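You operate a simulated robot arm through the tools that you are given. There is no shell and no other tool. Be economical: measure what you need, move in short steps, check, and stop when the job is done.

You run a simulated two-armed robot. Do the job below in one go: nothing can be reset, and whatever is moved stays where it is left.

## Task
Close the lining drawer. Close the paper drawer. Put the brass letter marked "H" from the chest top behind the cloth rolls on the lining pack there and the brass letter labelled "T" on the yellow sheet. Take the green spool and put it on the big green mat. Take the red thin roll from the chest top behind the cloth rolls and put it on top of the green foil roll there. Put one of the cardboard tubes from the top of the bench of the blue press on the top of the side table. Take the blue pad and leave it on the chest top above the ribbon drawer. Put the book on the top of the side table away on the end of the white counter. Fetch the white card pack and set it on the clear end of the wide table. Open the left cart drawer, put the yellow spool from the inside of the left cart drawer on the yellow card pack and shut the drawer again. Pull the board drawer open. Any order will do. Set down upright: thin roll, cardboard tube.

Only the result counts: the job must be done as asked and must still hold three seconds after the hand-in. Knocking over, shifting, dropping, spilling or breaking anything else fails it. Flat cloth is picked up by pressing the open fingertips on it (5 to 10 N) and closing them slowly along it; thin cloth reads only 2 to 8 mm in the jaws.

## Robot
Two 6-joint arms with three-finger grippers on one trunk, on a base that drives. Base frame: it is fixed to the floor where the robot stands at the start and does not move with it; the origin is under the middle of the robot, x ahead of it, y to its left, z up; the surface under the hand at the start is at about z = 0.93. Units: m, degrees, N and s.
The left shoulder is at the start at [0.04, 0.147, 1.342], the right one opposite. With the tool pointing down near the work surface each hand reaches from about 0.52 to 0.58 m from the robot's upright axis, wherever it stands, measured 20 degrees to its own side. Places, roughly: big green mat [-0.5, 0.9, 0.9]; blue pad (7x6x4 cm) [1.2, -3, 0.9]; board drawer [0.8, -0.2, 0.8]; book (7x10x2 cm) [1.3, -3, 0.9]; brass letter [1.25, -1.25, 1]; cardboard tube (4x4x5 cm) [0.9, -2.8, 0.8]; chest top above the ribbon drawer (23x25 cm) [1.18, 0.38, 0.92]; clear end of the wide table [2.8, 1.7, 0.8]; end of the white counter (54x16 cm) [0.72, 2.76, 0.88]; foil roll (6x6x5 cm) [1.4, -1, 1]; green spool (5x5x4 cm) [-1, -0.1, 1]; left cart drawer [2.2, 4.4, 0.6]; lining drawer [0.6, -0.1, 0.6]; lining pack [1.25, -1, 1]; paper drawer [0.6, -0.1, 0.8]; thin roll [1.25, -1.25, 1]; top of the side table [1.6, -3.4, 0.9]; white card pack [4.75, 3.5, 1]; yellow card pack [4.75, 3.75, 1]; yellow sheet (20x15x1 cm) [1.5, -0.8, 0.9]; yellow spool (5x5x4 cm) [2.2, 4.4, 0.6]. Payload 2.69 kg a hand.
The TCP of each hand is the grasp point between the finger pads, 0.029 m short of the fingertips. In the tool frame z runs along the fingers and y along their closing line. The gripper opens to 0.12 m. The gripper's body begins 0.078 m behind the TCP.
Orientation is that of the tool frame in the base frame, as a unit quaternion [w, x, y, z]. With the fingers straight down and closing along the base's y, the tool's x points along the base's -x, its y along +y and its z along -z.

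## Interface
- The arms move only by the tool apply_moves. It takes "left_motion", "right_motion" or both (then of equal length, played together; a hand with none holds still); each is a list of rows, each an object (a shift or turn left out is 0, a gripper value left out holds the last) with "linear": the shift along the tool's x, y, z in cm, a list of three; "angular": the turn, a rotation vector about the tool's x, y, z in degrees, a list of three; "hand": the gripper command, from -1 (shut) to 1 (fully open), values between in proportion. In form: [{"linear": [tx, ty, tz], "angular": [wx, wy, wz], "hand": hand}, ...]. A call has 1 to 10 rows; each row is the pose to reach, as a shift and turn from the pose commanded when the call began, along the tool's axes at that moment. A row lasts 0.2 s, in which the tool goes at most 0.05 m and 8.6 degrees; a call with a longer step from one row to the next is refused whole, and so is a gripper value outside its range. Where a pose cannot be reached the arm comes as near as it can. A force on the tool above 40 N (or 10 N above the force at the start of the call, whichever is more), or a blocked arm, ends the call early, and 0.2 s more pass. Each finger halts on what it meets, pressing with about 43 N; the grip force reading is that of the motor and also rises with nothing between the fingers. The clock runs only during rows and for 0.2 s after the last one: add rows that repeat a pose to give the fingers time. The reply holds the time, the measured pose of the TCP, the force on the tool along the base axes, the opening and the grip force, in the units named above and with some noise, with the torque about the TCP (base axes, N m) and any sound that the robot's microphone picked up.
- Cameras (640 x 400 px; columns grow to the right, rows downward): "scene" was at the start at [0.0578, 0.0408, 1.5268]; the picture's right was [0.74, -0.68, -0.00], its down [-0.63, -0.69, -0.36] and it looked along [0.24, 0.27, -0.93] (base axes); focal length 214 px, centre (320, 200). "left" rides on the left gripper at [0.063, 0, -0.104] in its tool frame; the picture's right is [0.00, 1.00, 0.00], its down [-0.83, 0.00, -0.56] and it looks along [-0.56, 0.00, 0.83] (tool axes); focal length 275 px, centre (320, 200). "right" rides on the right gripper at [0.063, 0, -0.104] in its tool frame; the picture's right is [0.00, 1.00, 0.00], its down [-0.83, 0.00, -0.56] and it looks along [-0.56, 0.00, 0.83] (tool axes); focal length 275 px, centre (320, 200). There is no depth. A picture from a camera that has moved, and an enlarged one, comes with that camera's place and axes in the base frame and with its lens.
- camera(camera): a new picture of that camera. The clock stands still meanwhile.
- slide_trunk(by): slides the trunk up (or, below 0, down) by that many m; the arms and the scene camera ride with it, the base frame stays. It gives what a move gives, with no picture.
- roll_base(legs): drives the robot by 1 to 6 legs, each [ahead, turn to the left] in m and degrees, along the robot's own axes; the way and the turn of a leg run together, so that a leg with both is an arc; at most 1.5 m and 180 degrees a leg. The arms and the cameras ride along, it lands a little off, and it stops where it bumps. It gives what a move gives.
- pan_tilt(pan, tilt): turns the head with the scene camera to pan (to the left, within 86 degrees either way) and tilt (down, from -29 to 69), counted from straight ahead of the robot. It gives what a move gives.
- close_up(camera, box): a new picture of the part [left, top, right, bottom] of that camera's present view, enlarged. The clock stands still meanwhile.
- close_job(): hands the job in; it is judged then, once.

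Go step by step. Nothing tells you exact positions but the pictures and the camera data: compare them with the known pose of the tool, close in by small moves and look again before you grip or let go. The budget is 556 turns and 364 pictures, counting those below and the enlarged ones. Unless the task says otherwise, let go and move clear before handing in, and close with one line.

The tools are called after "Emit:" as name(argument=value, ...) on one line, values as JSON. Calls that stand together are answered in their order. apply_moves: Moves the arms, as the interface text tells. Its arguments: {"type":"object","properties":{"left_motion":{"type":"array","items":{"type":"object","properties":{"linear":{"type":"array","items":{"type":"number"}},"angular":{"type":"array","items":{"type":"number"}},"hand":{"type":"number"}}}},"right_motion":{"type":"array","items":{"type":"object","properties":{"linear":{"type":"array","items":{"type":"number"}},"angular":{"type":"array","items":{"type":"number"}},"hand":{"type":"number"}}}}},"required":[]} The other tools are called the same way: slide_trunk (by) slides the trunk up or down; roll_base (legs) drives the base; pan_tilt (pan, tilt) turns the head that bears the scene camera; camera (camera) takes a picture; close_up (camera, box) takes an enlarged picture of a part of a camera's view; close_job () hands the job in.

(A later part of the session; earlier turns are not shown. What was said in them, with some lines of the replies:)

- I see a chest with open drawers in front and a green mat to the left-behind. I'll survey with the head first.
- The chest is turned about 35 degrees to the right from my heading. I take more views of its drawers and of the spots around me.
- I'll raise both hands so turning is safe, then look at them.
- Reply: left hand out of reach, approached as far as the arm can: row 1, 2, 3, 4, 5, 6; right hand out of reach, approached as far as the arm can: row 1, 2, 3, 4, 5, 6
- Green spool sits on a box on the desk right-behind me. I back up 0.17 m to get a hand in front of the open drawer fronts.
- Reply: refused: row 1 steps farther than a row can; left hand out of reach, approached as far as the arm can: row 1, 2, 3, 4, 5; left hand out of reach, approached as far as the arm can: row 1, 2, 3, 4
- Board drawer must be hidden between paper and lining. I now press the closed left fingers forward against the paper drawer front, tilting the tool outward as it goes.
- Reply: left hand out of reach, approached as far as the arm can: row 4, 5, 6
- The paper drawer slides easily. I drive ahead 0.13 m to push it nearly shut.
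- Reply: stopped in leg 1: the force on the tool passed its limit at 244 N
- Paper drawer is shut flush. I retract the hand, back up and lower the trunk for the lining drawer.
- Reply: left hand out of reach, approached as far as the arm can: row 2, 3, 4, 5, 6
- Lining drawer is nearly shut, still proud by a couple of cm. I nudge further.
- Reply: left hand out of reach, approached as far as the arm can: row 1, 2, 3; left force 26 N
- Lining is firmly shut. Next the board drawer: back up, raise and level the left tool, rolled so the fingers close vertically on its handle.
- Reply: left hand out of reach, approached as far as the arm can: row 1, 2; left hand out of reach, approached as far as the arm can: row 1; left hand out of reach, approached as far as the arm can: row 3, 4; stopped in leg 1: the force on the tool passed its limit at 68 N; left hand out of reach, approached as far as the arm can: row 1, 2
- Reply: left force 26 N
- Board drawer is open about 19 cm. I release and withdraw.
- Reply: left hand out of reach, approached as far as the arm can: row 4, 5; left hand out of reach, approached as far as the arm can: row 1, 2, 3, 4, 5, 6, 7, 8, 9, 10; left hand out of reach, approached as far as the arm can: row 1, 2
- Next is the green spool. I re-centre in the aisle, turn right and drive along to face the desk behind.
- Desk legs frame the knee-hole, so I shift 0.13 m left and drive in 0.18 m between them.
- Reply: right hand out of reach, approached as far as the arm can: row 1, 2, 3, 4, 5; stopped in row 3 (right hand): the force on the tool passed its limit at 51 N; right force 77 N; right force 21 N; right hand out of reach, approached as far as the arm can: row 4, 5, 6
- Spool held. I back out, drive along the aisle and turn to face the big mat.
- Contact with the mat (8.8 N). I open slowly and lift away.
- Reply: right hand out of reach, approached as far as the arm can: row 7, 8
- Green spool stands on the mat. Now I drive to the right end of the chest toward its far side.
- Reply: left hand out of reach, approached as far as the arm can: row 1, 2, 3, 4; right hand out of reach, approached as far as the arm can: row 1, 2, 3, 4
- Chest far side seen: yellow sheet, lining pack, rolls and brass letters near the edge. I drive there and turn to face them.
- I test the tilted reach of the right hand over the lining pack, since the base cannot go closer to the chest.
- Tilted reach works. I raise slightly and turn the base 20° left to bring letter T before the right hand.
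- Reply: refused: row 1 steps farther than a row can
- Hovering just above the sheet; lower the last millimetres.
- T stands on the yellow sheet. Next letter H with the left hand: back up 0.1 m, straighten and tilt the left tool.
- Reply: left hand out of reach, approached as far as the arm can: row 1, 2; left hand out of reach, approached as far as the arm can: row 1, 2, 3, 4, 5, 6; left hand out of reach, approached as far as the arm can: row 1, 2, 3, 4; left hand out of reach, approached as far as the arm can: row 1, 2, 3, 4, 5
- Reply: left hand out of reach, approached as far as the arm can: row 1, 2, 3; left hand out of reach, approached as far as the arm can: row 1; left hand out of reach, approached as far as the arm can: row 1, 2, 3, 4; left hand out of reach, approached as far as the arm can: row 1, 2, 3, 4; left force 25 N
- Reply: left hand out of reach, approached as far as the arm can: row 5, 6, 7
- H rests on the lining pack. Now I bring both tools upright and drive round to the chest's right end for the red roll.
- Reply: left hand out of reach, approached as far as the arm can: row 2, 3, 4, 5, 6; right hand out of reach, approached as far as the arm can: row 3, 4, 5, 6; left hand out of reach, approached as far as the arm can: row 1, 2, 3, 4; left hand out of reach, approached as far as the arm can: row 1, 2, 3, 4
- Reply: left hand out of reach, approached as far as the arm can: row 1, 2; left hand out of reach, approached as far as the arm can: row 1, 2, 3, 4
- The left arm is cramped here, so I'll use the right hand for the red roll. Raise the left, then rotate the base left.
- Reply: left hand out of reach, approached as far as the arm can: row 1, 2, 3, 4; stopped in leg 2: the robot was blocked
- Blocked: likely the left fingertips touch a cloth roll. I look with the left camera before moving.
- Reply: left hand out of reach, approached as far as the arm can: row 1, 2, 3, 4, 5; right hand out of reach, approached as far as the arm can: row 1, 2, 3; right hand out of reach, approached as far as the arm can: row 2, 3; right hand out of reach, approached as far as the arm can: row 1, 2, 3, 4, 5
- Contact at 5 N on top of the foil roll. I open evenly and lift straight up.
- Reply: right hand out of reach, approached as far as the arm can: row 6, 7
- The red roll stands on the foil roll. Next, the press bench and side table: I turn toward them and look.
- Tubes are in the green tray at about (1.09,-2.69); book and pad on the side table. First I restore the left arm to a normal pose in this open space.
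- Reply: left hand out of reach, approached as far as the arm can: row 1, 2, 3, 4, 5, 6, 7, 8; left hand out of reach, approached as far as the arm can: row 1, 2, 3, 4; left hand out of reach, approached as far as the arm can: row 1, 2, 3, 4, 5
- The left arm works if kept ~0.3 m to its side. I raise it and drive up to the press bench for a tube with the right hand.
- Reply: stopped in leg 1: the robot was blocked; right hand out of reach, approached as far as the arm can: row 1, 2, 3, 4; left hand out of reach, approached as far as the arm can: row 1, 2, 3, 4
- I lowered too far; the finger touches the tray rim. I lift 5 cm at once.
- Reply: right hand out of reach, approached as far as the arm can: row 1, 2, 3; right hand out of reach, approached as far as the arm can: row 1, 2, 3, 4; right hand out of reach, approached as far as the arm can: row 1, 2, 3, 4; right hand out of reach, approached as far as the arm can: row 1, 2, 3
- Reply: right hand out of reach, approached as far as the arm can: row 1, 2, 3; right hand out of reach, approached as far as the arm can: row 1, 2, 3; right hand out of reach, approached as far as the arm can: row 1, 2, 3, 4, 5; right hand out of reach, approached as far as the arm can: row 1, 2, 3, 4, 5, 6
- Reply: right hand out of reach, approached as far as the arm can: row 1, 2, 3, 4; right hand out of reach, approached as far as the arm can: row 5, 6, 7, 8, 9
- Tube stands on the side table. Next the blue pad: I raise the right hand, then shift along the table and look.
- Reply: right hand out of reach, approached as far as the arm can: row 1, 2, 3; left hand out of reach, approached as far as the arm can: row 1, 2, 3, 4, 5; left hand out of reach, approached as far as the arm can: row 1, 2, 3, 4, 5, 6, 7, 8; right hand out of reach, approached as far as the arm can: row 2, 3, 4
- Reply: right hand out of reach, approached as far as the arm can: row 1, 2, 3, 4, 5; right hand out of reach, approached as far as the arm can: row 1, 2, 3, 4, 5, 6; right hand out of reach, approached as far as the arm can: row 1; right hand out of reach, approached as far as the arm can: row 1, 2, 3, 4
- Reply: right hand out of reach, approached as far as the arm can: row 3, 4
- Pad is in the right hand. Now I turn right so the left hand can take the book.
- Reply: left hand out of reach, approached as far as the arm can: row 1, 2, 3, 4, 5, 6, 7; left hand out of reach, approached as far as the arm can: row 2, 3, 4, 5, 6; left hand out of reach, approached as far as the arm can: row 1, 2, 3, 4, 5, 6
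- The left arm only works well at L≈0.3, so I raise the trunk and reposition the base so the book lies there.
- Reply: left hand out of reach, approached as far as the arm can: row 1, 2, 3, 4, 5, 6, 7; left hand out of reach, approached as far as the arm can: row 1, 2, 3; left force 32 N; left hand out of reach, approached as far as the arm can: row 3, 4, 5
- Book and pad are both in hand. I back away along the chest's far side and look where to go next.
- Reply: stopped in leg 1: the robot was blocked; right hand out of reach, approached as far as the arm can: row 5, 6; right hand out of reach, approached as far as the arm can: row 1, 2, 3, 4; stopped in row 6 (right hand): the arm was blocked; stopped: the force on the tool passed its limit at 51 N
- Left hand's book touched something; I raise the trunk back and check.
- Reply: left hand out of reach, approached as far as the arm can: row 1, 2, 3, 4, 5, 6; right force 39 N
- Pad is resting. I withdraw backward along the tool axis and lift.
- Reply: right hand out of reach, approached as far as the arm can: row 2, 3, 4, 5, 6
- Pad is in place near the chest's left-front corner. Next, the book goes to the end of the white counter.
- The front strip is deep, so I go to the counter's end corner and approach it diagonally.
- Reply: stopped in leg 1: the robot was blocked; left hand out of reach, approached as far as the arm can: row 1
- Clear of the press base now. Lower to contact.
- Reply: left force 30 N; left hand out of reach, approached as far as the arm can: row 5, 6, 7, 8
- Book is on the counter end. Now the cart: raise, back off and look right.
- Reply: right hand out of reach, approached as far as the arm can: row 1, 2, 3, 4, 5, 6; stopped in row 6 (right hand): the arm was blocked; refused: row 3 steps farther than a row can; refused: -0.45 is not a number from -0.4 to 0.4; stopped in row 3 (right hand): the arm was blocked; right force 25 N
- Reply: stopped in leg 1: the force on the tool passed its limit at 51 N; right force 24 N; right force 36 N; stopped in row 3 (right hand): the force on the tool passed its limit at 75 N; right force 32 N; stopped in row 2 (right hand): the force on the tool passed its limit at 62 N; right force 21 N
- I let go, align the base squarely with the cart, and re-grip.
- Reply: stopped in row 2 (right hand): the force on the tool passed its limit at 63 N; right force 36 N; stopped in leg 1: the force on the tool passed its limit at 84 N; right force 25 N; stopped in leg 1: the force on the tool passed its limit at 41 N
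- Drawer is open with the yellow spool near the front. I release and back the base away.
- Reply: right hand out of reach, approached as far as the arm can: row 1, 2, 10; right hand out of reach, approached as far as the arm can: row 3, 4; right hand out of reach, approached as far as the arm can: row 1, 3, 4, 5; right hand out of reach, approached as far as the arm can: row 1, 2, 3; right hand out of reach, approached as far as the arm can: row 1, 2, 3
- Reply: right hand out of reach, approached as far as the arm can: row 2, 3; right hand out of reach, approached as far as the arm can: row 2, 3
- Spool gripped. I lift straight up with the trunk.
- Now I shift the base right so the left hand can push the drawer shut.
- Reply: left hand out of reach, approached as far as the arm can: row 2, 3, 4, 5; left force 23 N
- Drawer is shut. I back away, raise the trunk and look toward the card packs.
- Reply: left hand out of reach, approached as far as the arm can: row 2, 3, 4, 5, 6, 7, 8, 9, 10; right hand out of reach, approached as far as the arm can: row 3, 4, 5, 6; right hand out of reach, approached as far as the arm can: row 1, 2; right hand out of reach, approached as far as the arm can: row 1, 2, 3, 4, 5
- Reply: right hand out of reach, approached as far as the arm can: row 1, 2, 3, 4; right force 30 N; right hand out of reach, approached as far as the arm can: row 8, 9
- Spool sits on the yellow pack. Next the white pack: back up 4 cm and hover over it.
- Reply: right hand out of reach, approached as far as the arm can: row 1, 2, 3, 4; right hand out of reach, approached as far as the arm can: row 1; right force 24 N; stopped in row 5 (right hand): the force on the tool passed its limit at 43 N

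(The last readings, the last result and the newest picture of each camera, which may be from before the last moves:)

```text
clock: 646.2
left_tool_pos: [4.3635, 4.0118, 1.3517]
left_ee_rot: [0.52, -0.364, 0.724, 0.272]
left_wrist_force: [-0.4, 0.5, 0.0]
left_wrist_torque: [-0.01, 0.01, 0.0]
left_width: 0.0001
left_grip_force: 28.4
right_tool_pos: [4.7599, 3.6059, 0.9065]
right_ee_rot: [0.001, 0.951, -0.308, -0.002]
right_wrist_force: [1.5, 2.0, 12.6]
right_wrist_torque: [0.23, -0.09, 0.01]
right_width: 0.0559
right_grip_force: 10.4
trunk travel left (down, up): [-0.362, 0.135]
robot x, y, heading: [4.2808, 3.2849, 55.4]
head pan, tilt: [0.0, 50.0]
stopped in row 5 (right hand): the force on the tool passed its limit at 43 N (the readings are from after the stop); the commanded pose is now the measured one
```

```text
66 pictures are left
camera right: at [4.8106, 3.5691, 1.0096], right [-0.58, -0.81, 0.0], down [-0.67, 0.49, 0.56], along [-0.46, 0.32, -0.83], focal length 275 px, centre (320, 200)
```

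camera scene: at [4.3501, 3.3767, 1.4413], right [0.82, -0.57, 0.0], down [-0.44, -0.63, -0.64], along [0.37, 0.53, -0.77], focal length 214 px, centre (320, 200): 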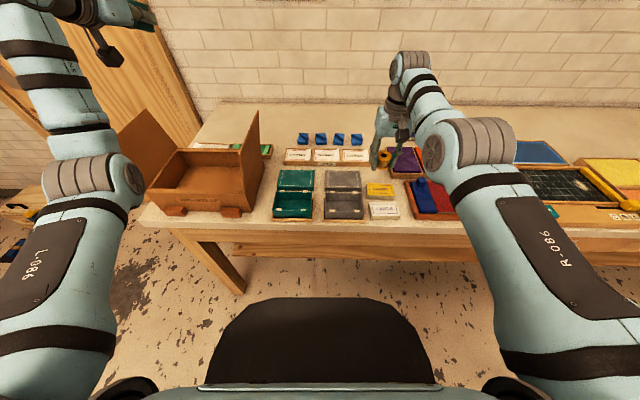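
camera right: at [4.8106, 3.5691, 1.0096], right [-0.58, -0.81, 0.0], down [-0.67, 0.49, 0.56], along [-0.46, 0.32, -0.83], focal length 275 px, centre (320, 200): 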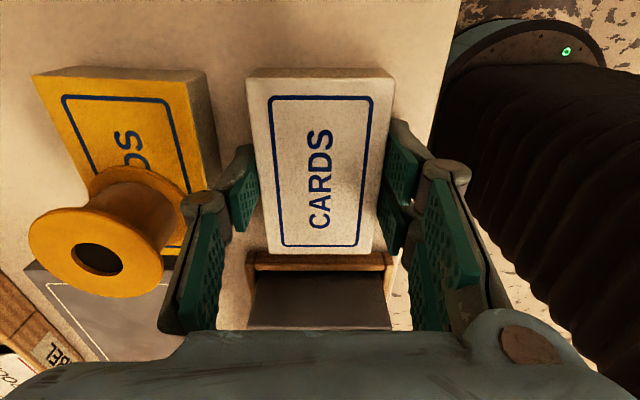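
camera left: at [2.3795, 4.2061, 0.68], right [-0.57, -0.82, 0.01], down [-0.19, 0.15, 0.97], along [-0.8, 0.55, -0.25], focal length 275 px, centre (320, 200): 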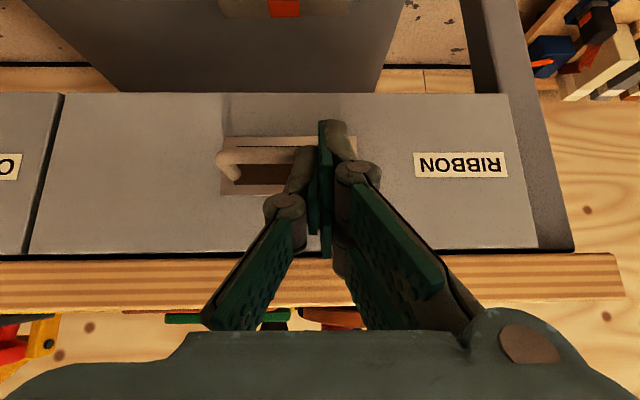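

Emit:
apply_moves(right_motion=[{"hand": -0.4}, {"hand": -0.6}, {"hand": -0.6}, {"linear": [0, 0, -2], "hand": -0.6}, {"linear": [0, 0, -5]}, {"linear": [0, 0, -9]}, {"linear": [0, 0, -13]}, {"linear": [-1, 0, -16]}, {"linear": [-1, 0, -16]}])

Emit:
camera(camera="right")

Emit:
camera(camera="scene")

```text
clock: 648.2
left_tool_pos: [4.3651, 4.0145, 1.3507]
left_ee_rot: [0.519, -0.363, 0.725, 0.271]
left_wrist_force: [0.6, 0.5, 0.2]
left_wrist_torque: [0.01, -0.01, 0.0]
left_width: 0.0
left_grip_force: 28.5
right_tool_pos: [4.7651, 3.6317, 1.0636]
right_ee_rot: [0.004, 0.951, -0.308, -0.004]
right_wrist_force: [-0.1, 0.0, -0.7]
right_wrist_torque: [0.03, 0.01, 0.01]
right_width: 0.0551
right_grip_force: 42.9
right hand out of reach, approached as far as the arm can: row 6, 7, 8, 9
trunk travel left (down, up): [-0.362, 0.135]
robot x, y, heading: [4.287, 3.2835, 55.3]
head pan, tilt: [0.0, 50.0]
```

```text
65 pictures are left
camera right: at [4.8168, 3.5954, 1.1666], right [-0.58, -0.81, 0.01], down [-0.67, 0.49, 0.56], along [-0.46, 0.32, -0.83], focal length 275 px, centre (320, 200)
```

right: 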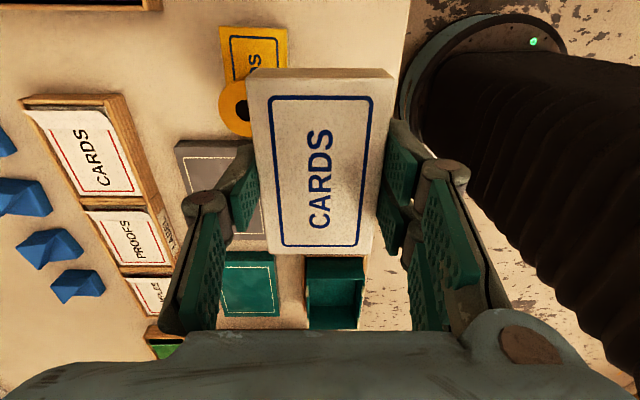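

```text
64 pictures are left
camera scene: at [4.34, 3.3623, 1.4414], right [0.82, -0.57, 0.0], down [-0.44, -0.63, -0.64], along [0.37, 0.53, -0.77], focal length 214 px, centre (320, 200)
```

scene: 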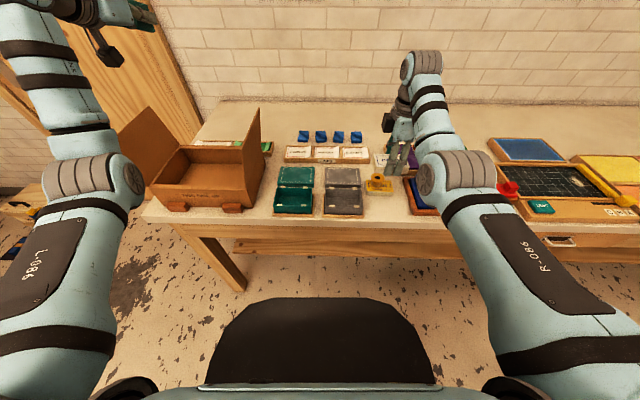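

White pack is in hand. I back away and turn round toward the wide table.

Emit:
slide_trunk(by=0.13)

Emit:
roll_base(legs=[[-0.3, 0], [0, -179]])

Emit:
pan_tilt(pan=0, tilt=35)

Emit:
camera(camera="scene")

```text
clock: 649.8
left_tool_pos: [4.3665, 4.015, 1.4809]
left_ee_rot: [0.519, -0.364, 0.725, 0.271]
left_wrist_force: [-0.6, -0.7, -0.1]
left_wrist_torque: [0.02, 0.01, 0.04]
left_width: 0.0001
left_grip_force: 28.9
right_tool_pos: [4.7656, 3.6295, 1.1952]
right_ee_rot: [0.004, 0.951, -0.308, -0.003]
right_wrist_force: [0.0, -0.6, -0.8]
right_wrist_torque: [0.04, -0.01, -0.03]
right_width: 0.0554
right_grip_force: 43.3
trunk travel left (down, up): [-0.492, 0.005]
robot x, y, heading: [4.286, 3.2835, 55.0]
head pan, tilt: [0.0, 50.0]
```

```text
clock: 659.2
left_tool_pos: [4.0482, 2.3031, 1.4811]
left_ee_rot: [0.276, 0.721, 0.37, -0.517]
left_wrist_force: [-0.1, 0.9, -0.2]
left_wrist_torque: [0.02, 0.0, -0.02]
left_width: 0.0
left_grip_force: 28.8
right_tool_pos: [3.6417, 2.6779, 1.1949]
right_ee_rot: [0.003, 0.299, 0.954, 0.005]
right_wrist_force: [0.6, 0.0, -1.2]
right_wrist_torque: [0.01, 0.04, 0.0]
right_width: 0.0553
right_grip_force: 43.1
trunk travel left (down, up): [-0.492, 0.005]
robot x, y, heading: [4.1142, 3.0371, -123.5]
head pan, tilt: [0.0, 50.0]
```

```text
clock: 659.9
left_tool_pos: [4.0486, 2.3022, 1.481]
left_ee_rot: [0.276, 0.721, 0.371, -0.516]
left_wrist_force: [0.2, -0.5, 0.1]
left_wrist_torque: [-0.01, 0.03, 0.01]
left_width: 0.0001
left_grip_force: 28.4
right_tool_pos: [3.641, 2.6784, 1.1946]
right_ee_rot: [0.004, 0.299, 0.954, 0.004]
right_wrist_force: [0.1, -0.1, -0.7]
right_wrist_torque: [-0.01, -0.01, -0.01]
right_width: 0.0552
right_grip_force: 43.1
trunk travel left (down, up): [-0.492, 0.005]
robot x, y, heading: [4.11, 3.0311, -123.8]
head pan, tilt: [0.0, 35.0]
```

```text
63 pictures are left
camera scene: at [4.0546, 2.9453, 1.5934], right [-0.83, 0.55, 0.0], down [0.32, 0.48, -0.82], along [-0.45, -0.68, -0.57], focal length 214 px, centre (320, 200)
```

scene: 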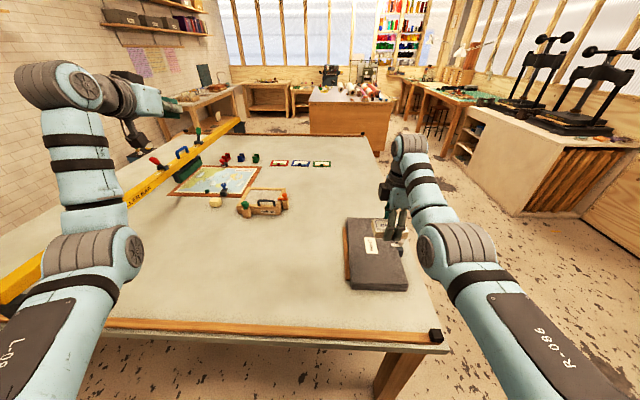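

The clear end is near its far right side, so I drive round along the table's right edge.

Emit:
roll_base(legs=[[0, -91], [1.0, 0], [0, 90], [1.5, 0], [0.16, 0], [0, 90]])

Emit:
pan_tilt(pan=0, tilt=45)

Emit:
camera(camera="scene")

```text
clock: 684.8
left_tool_pos: [3.0773, 2.177, 1.481]
left_ee_rot: [0.559, 0.255, 0.769, -0.175]
left_wrist_force: [-0.1, 0.3, -0.3]
left_wrist_torque: [0.0, 0.03, 0.05]
left_width: 0.0001
left_grip_force: 28.5
right_tool_pos: [2.6941, 1.7773, 1.1949]
right_ee_rot: [-0.001, -0.455, 0.89, 0.006]
right_wrist_force: [-0.1, -1.1, -1.7]
right_wrist_torque: [0.01, 0.0, 0.01]
right_width: 0.0553
right_grip_force: 42.9
trunk travel left (down, up): [-0.492, 0.005]
robot x, y, heading: [2.3452, 2.2533, -34.8]
head pan, tilt: [0.0, 35.0]
```

```text
clock: 685.5
left_tool_pos: [3.078, 2.1775, 1.4822]
left_ee_rot: [0.559, 0.255, 0.769, -0.176]
left_wrist_force: [0.6, -0.5, -0.1]
left_wrist_torque: [0.0, 0.01, 0.01]
left_width: 0.0002
left_grip_force: 28.7
right_tool_pos: [2.6957, 1.7763, 1.1942]
right_ee_rot: [-0.001, -0.455, 0.89, 0.005]
right_wrist_force: [-0.4, 0.7, -1.7]
right_wrist_torque: [-0.02, 0.0, 0.0]
right_width: 0.0552
right_grip_force: 42.6
trunk travel left (down, up): [-0.492, 0.005]
robot x, y, heading: [2.3468, 2.2599, -34.7]
head pan, tilt: [0.0, 45.0]
```

```text
62 pictures are left
camera scene: at [2.4297, 2.1986, 1.5787], right [-0.57, -0.82, 0.0], down [-0.58, 0.4, -0.71], along [0.58, -0.4, -0.71], focal length 214 px, centre (320, 200)
```

scene: 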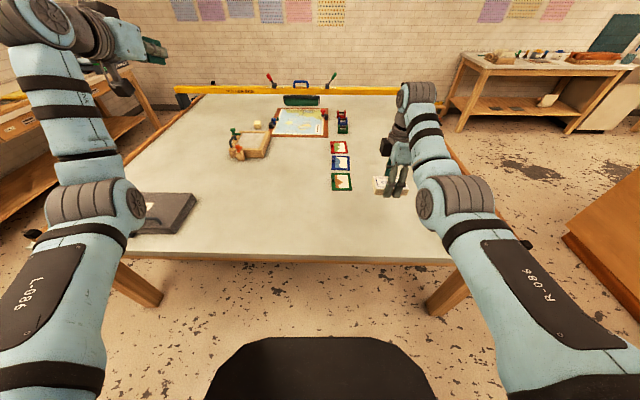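

Emit:
roll_base(legs=[[0.1, 0]])

Emit:
slide_trunk(by=-0.27)

Emit:
camera(camera="scene")

Emit:
camera(camera="right")

```text
clock: 687.0
left_tool_pos: [3.1378, 2.1361, 1.4913]
left_ee_rot: [0.566, 0.258, 0.764, -0.174]
left_wrist_force: [1.1, 0.2, -0.1]
left_wrist_torque: [0.02, -0.01, -0.02]
left_width: 0.0
left_grip_force: 28.0
right_tool_pos: [2.7797, 1.7195, 1.1894]
right_ee_rot: [0.012, -0.455, 0.89, -0.017]
right_wrist_force: [-0.1, -0.4, -2.1]
right_wrist_torque: [0.08, 0.02, 0.04]
right_width: 0.0553
right_grip_force: 43.8
trunk travel left (down, up): [-0.492, 0.005]
robot x, y, heading: [2.4285, 2.1991, -34.6]
head pan, tilt: [0.0, 45.0]
stopped in leg 1: the robot was blocked; the commanded pose is now the measured one
```

```text
clock: 689.8
left_tool_pos: [3.1371, 2.1373, 1.2221]
left_ee_rot: [0.567, 0.256, 0.763, -0.174]
left_wrist_force: [1.2, 0.3, -0.5]
left_wrist_torque: [0.01, 0.01, 0.04]
left_width: 0.0
left_grip_force: 28.6
right_tool_pos: [2.7786, 1.7218, 0.9228]
right_ee_rot: [0.013, -0.455, 0.89, -0.017]
right_wrist_force: [-0.4, 0.4, -0.8]
right_wrist_torque: [0.02, 0.01, 0.03]
right_width: 0.0551
right_grip_force: 42.7
trunk travel left (down, up): [-0.222, 0.275]
robot x, y, heading: [2.4297, 2.1995, -34.5]
head pan, tilt: [0.0, 45.0]
```

```text
61 pictures are left
camera scene: at [2.5126, 2.1416, 1.3095], right [-0.57, -0.82, 0.0], down [-0.58, 0.4, -0.71], along [0.58, -0.4, -0.71], focal length 214 px, centre (320, 200)
```

scene: 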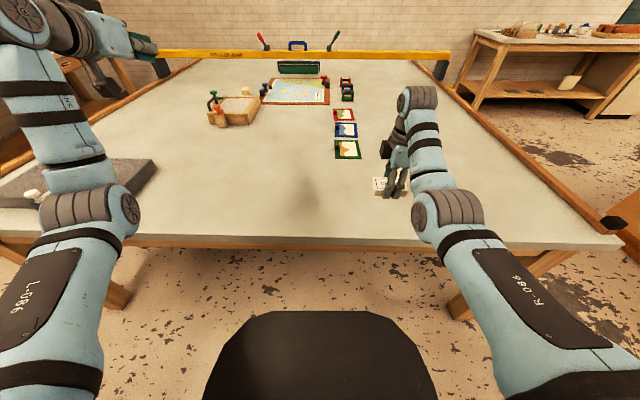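

```text
60 pictures are left
camera right: at [2.7371, 1.672, 1.0232], right [-0.81, 0.58, -0.04], down [0.46, 0.69, 0.56], along [0.36, 0.44, -0.83], focal length 275 px, centre (320, 200)
```

right: 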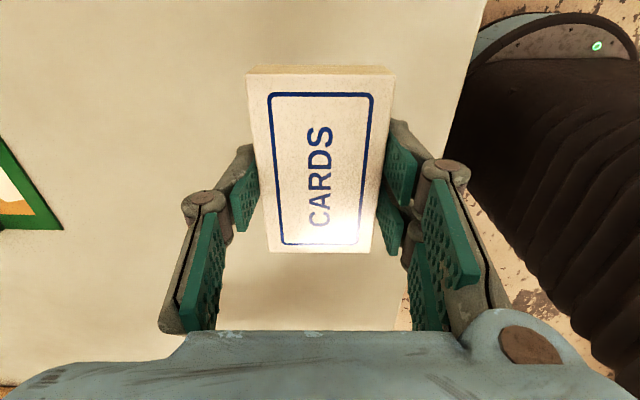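

Emit:
apply_moves(right_motion=[{"linear": [0, -1, 2.5]}, {"linear": [0, -2, 5]}, {"linear": [0, -2, 7]}, {"linear": [0, -2, 7]}])

Emit:
camera(camera="right")

```text
clock: 690.8
left_tool_pos: [3.1369, 2.136, 1.222]
left_ee_rot: [0.567, 0.257, 0.763, -0.175]
left_wrist_force: [-0.2, 0.1, 0.5]
left_wrist_torque: [0.01, -0.01, 0.0]
left_width: 0.0003
left_grip_force: 28.2
right_tool_pos: [2.7951, 1.7103, 0.8517]
right_ee_rot: [0.01, -0.455, 0.89, -0.013]
right_wrist_force: [-0.5, 0.6, -1.4]
right_wrist_torque: [0.0, 0.01, -0.05]
right_width: 0.0555
right_grip_force: 43.0
trunk travel left (down, up): [-0.222, 0.275]
robot x, y, heading: [2.4293, 2.2005, -34.6]
head pan, tilt: [0.0, 45.0]
```

```text
59 pictures are left
camera right: at [2.7547, 1.66, 0.9538], right [-0.81, 0.58, -0.03], down [0.47, 0.68, 0.56], along [0.35, 0.44, -0.83], focal length 275 px, centre (320, 200)
```

right: 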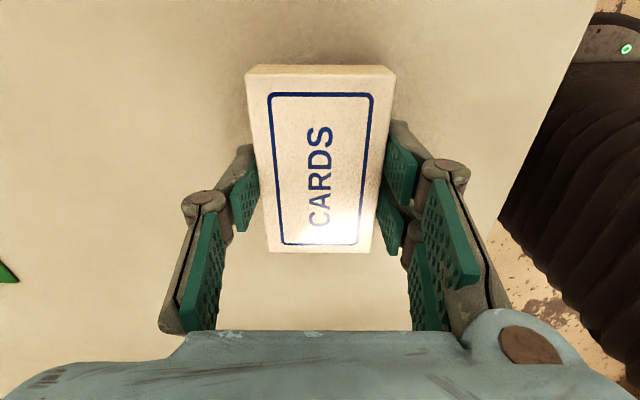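

Emit:
apply_moves(right_motion=[{"linear": [0, 0, 0.6]}, {"linear": [0, 0, 1.1]}, {"linear": [0, 0, 1.6]}, {"linear": [0, 0, 2]}, {"linear": [0, 0, 2]}])

```text
clock: 692.0
left_tool_pos: [3.1371, 2.1376, 1.2234]
left_ee_rot: [0.566, 0.257, 0.764, -0.174]
left_wrist_force: [-0.1, 0.4, -0.8]
left_wrist_torque: [0.03, -0.02, 0.0]
left_width: 0.0001
left_grip_force: 28.7
right_tool_pos: [2.7948, 1.7095, 0.8301]
right_ee_rot: [0.01, -0.454, 0.891, -0.014]
right_wrist_force: [-0.3, 1.0, -1.7]
right_wrist_torque: [0.03, 0.0, -0.01]
right_width: 0.0548
right_grip_force: 42.8
trunk travel left (down, up): [-0.222, 0.275]
robot x, y, heading: [2.4298, 2.201, -34.7]
head pan, tilt: [0.0, 45.0]
```

Emit:
apply_moves(right_motion=[{"linear": [0, 0, 0.5]}, {"linear": [0, 0, 1]}, {"linear": [0, 0, 1.5]}, {"linear": [0, 0, 1.9]}, {"linear": [0, 0, 1.9]}])

Emit:
camera(camera="right")

```text
clock: 692.7
left_tool_pos: [3.1345, 2.1398, 1.2239]
left_ee_rot: [0.568, 0.257, 0.762, -0.175]
left_wrist_force: [0.3, 0.3, -0.6]
left_wrist_torque: [0.0, 0.05, 0.0]
left_width: 0.0
left_grip_force: 28.5
right_tool_pos: [2.7941, 1.7098, 0.8287]
right_ee_rot: [0.013, -0.455, 0.89, -0.021]
right_wrist_force: [-6.8, 6.8, 18.3]
right_wrist_torque: [0.42, 0.82, -0.07]
right_width: 0.0553
right_grip_force: 43.2
trunk travel left (down, up): [-0.222, 0.275]
robot x, y, heading: [2.4321, 2.1988, -34.7]
head pan, tilt: [0.0, 45.0]
stopped in row 3 (right hand): the force on the tool passed its limit at 50 N (the readings are from after the stop); the commanded pose is now the measured one
```

```text
58 pictures are left
camera right: at [2.7533, 1.661, 0.9311], right [-0.81, 0.58, -0.05], down [0.46, 0.69, 0.56], along [0.36, 0.43, -0.83], focal length 275 px, centre (320, 200)
```

right: 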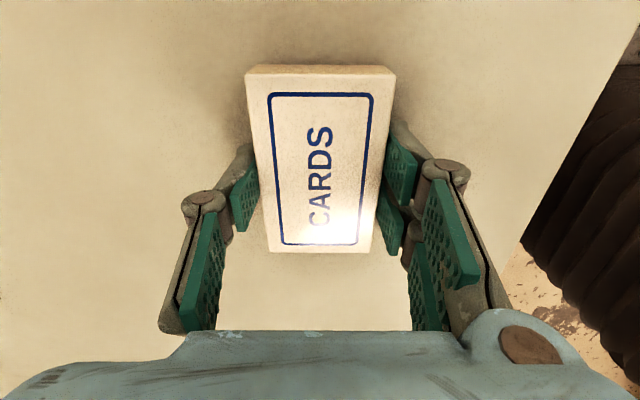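

Emit:
apply_moves(right_motion=[{"linear": [0, 0, -0.2]}, {"linear": [0, 0, -0.2], "hand": 0}, {"linear": [0, 0, -0.2], "hand": 0.2}, {"linear": [0, 0, -0.2], "hand": 0.4}, {"linear": [0, 0, -3]}, {"linear": [0, 0, -7]}, {"linear": [0, 0, -11]}, {"linear": [0, 0, -11]}])

Emit:
slide_trunk(by=0.27)

Emit:
camera(camera="right")

Emit:
camera(camera="scene")

```text
clock: 694.5
left_tool_pos: [3.1377, 2.1359, 1.2226]
left_ee_rot: [0.566, 0.257, 0.764, -0.174]
left_wrist_force: [-0.1, 0.1, 0.3]
left_wrist_torque: [0.04, 0.0, 0.02]
left_width: 0.0002
left_grip_force: 28.7
right_tool_pos: [2.7939, 1.7076, 0.9356]
right_ee_rot: [0.012, -0.455, 0.89, -0.019]
right_wrist_force: [-0.6, 0.2, -0.6]
right_wrist_torque: [0.03, -0.01, -0.03]
right_width: 0.0838
right_grip_force: 0.0
trunk travel left (down, up): [-0.222, 0.275]
robot x, y, heading: [2.4308, 2.1977, -34.6]
head pan, tilt: [0.0, 45.0]
```

```text
clock: 697.2
left_tool_pos: [3.1371, 2.1354, 1.4923]
left_ee_rot: [0.566, 0.257, 0.763, -0.175]
left_wrist_force: [0.2, 0.0, 0.2]
left_wrist_torque: [-0.02, -0.01, -0.05]
left_width: 0.0
left_grip_force: 28.2
right_tool_pos: [2.7941, 1.7085, 1.2051]
right_ee_rot: [0.014, -0.455, 0.89, -0.019]
right_wrist_force: [0.2, 0.4, 0.4]
right_wrist_torque: [0.02, -0.04, 0.01]
right_width: 0.0839
right_grip_force: 0.0
trunk travel left (down, up): [-0.492, 0.005]
robot x, y, heading: [2.4309, 2.2017, -34.8]
head pan, tilt: [0.0, 45.0]
```

```text
57 pictures are left
camera right: at [2.7527, 1.6596, 1.3069], right [-0.81, 0.58, -0.04], down [0.46, 0.69, 0.56], along [0.36, 0.43, -0.83], focal length 275 px, centre (320, 200)
```

right: 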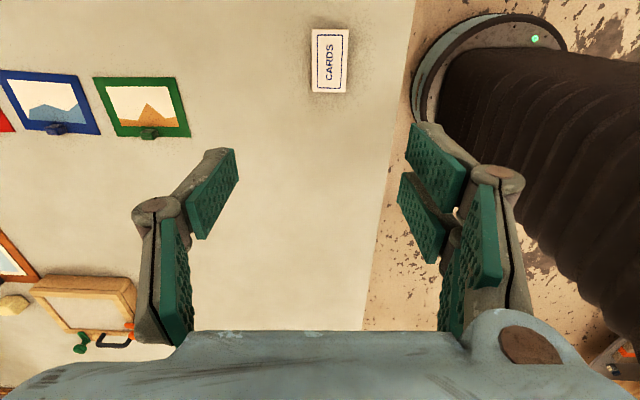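

```text
56 pictures are left
camera scene: at [2.5127, 2.1417, 1.5789], right [-0.57, -0.82, 0.0], down [-0.58, 0.4, -0.71], along [0.58, -0.4, -0.71], focal length 214 px, centre (320, 200)
```

scene: 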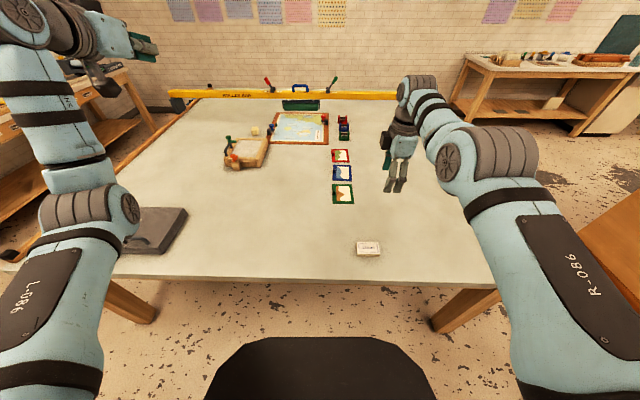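

White pack is placed. I back away and do a final check of the chest from here.

Emit:
roll_base(legs=[[-0.25, 0]])

Emit:
pan_tilt(pan=-70, tilt=30)

Emit:
camera(camera="scene")

Emit:
close_up(camera="scene", box=[200, 100, 460, 260])

```text
clock: 699.1
left_tool_pos: [2.9363, 2.2752, 1.4887]
left_ee_rot: [0.564, 0.258, 0.765, -0.174]
left_wrist_force: [0.6, -1.2, 0.0]
left_wrist_torque: [-0.05, -0.01, 0.0]
left_width: 0.0
left_grip_force: 28.3
right_tool_pos: [2.5918, 1.8482, 1.2025]
right_ee_rot: [0.012, -0.455, 0.89, -0.016]
right_wrist_force: [1.2, -0.4, -0.5]
right_wrist_torque: [-0.01, 0.06, -0.03]
right_width: 0.084
right_grip_force: 0.1
trunk travel left (down, up): [-0.492, 0.005]
robot x, y, heading: [2.2231, 2.3445, -34.4]
head pan, tilt: [0.0, 45.0]
```

```text
clock: 700.5
left_tool_pos: [2.931, 2.278, 1.4907]
left_ee_rot: [0.566, 0.257, 0.764, -0.173]
left_wrist_force: [1.0, -0.1, 0.4]
left_wrist_torque: [0.0, 0.01, -0.03]
left_width: 0.0
left_grip_force: 28.8
right_tool_pos: [2.5888, 1.8505, 1.2046]
right_ee_rot: [0.012, -0.455, 0.89, -0.018]
right_wrist_force: [-0.5, -0.1, -0.4]
right_wrist_torque: [-0.02, -0.05, -0.01]
right_width: 0.084
right_grip_force: 0.1
trunk travel left (down, up): [-0.492, 0.005]
robot x, y, heading: [2.2245, 2.3422, -34.7]
head pan, tilt: [-70.0, 30.0]
```

```text
55 pictures are left
camera scene: at [2.2176, 2.2424, 1.6013], right [-0.97, 0.25, 0.0], down [0.13, 0.48, -0.87], along [-0.22, -0.84, -0.5], focal length 214 px, centre (320, 200)
```

scene: 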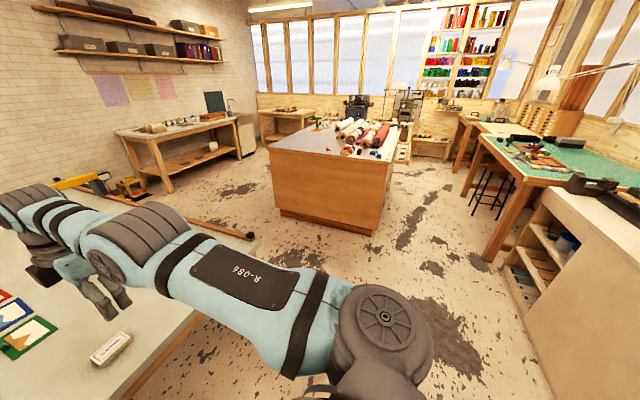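

```text
2.46 times, centred on (330, 180) of scene
camera zoom: at [2.2176, 2.2424, 1.6013], right [-0.97, 0.25, 0.0], down [0.13, 0.48, -0.87], along [-0.22, -0.84, -0.5], focal length 528 px, centre (295, 249)
```

zoom: 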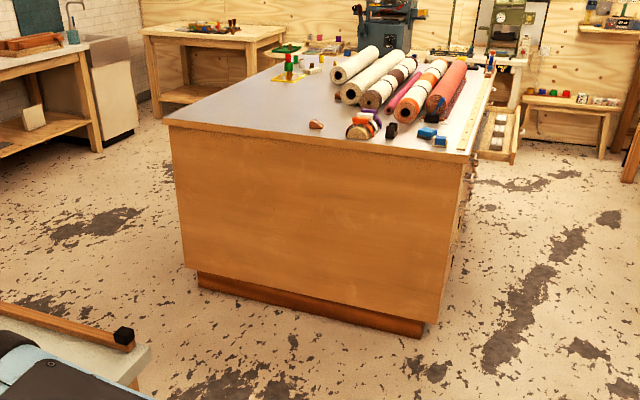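

Everything checks out from here: the pad, roll stack, letters and open board drawer are all in place and both hands are clear. I hand the job in.

Emit:
close_job()

```text
The job is handed in.
```

All the tasks are done and the job is handed in. The left fingertips touched a cloth roll once, and the base nudged furniture a few times. Neither showed a visible shift in the pictures I took.
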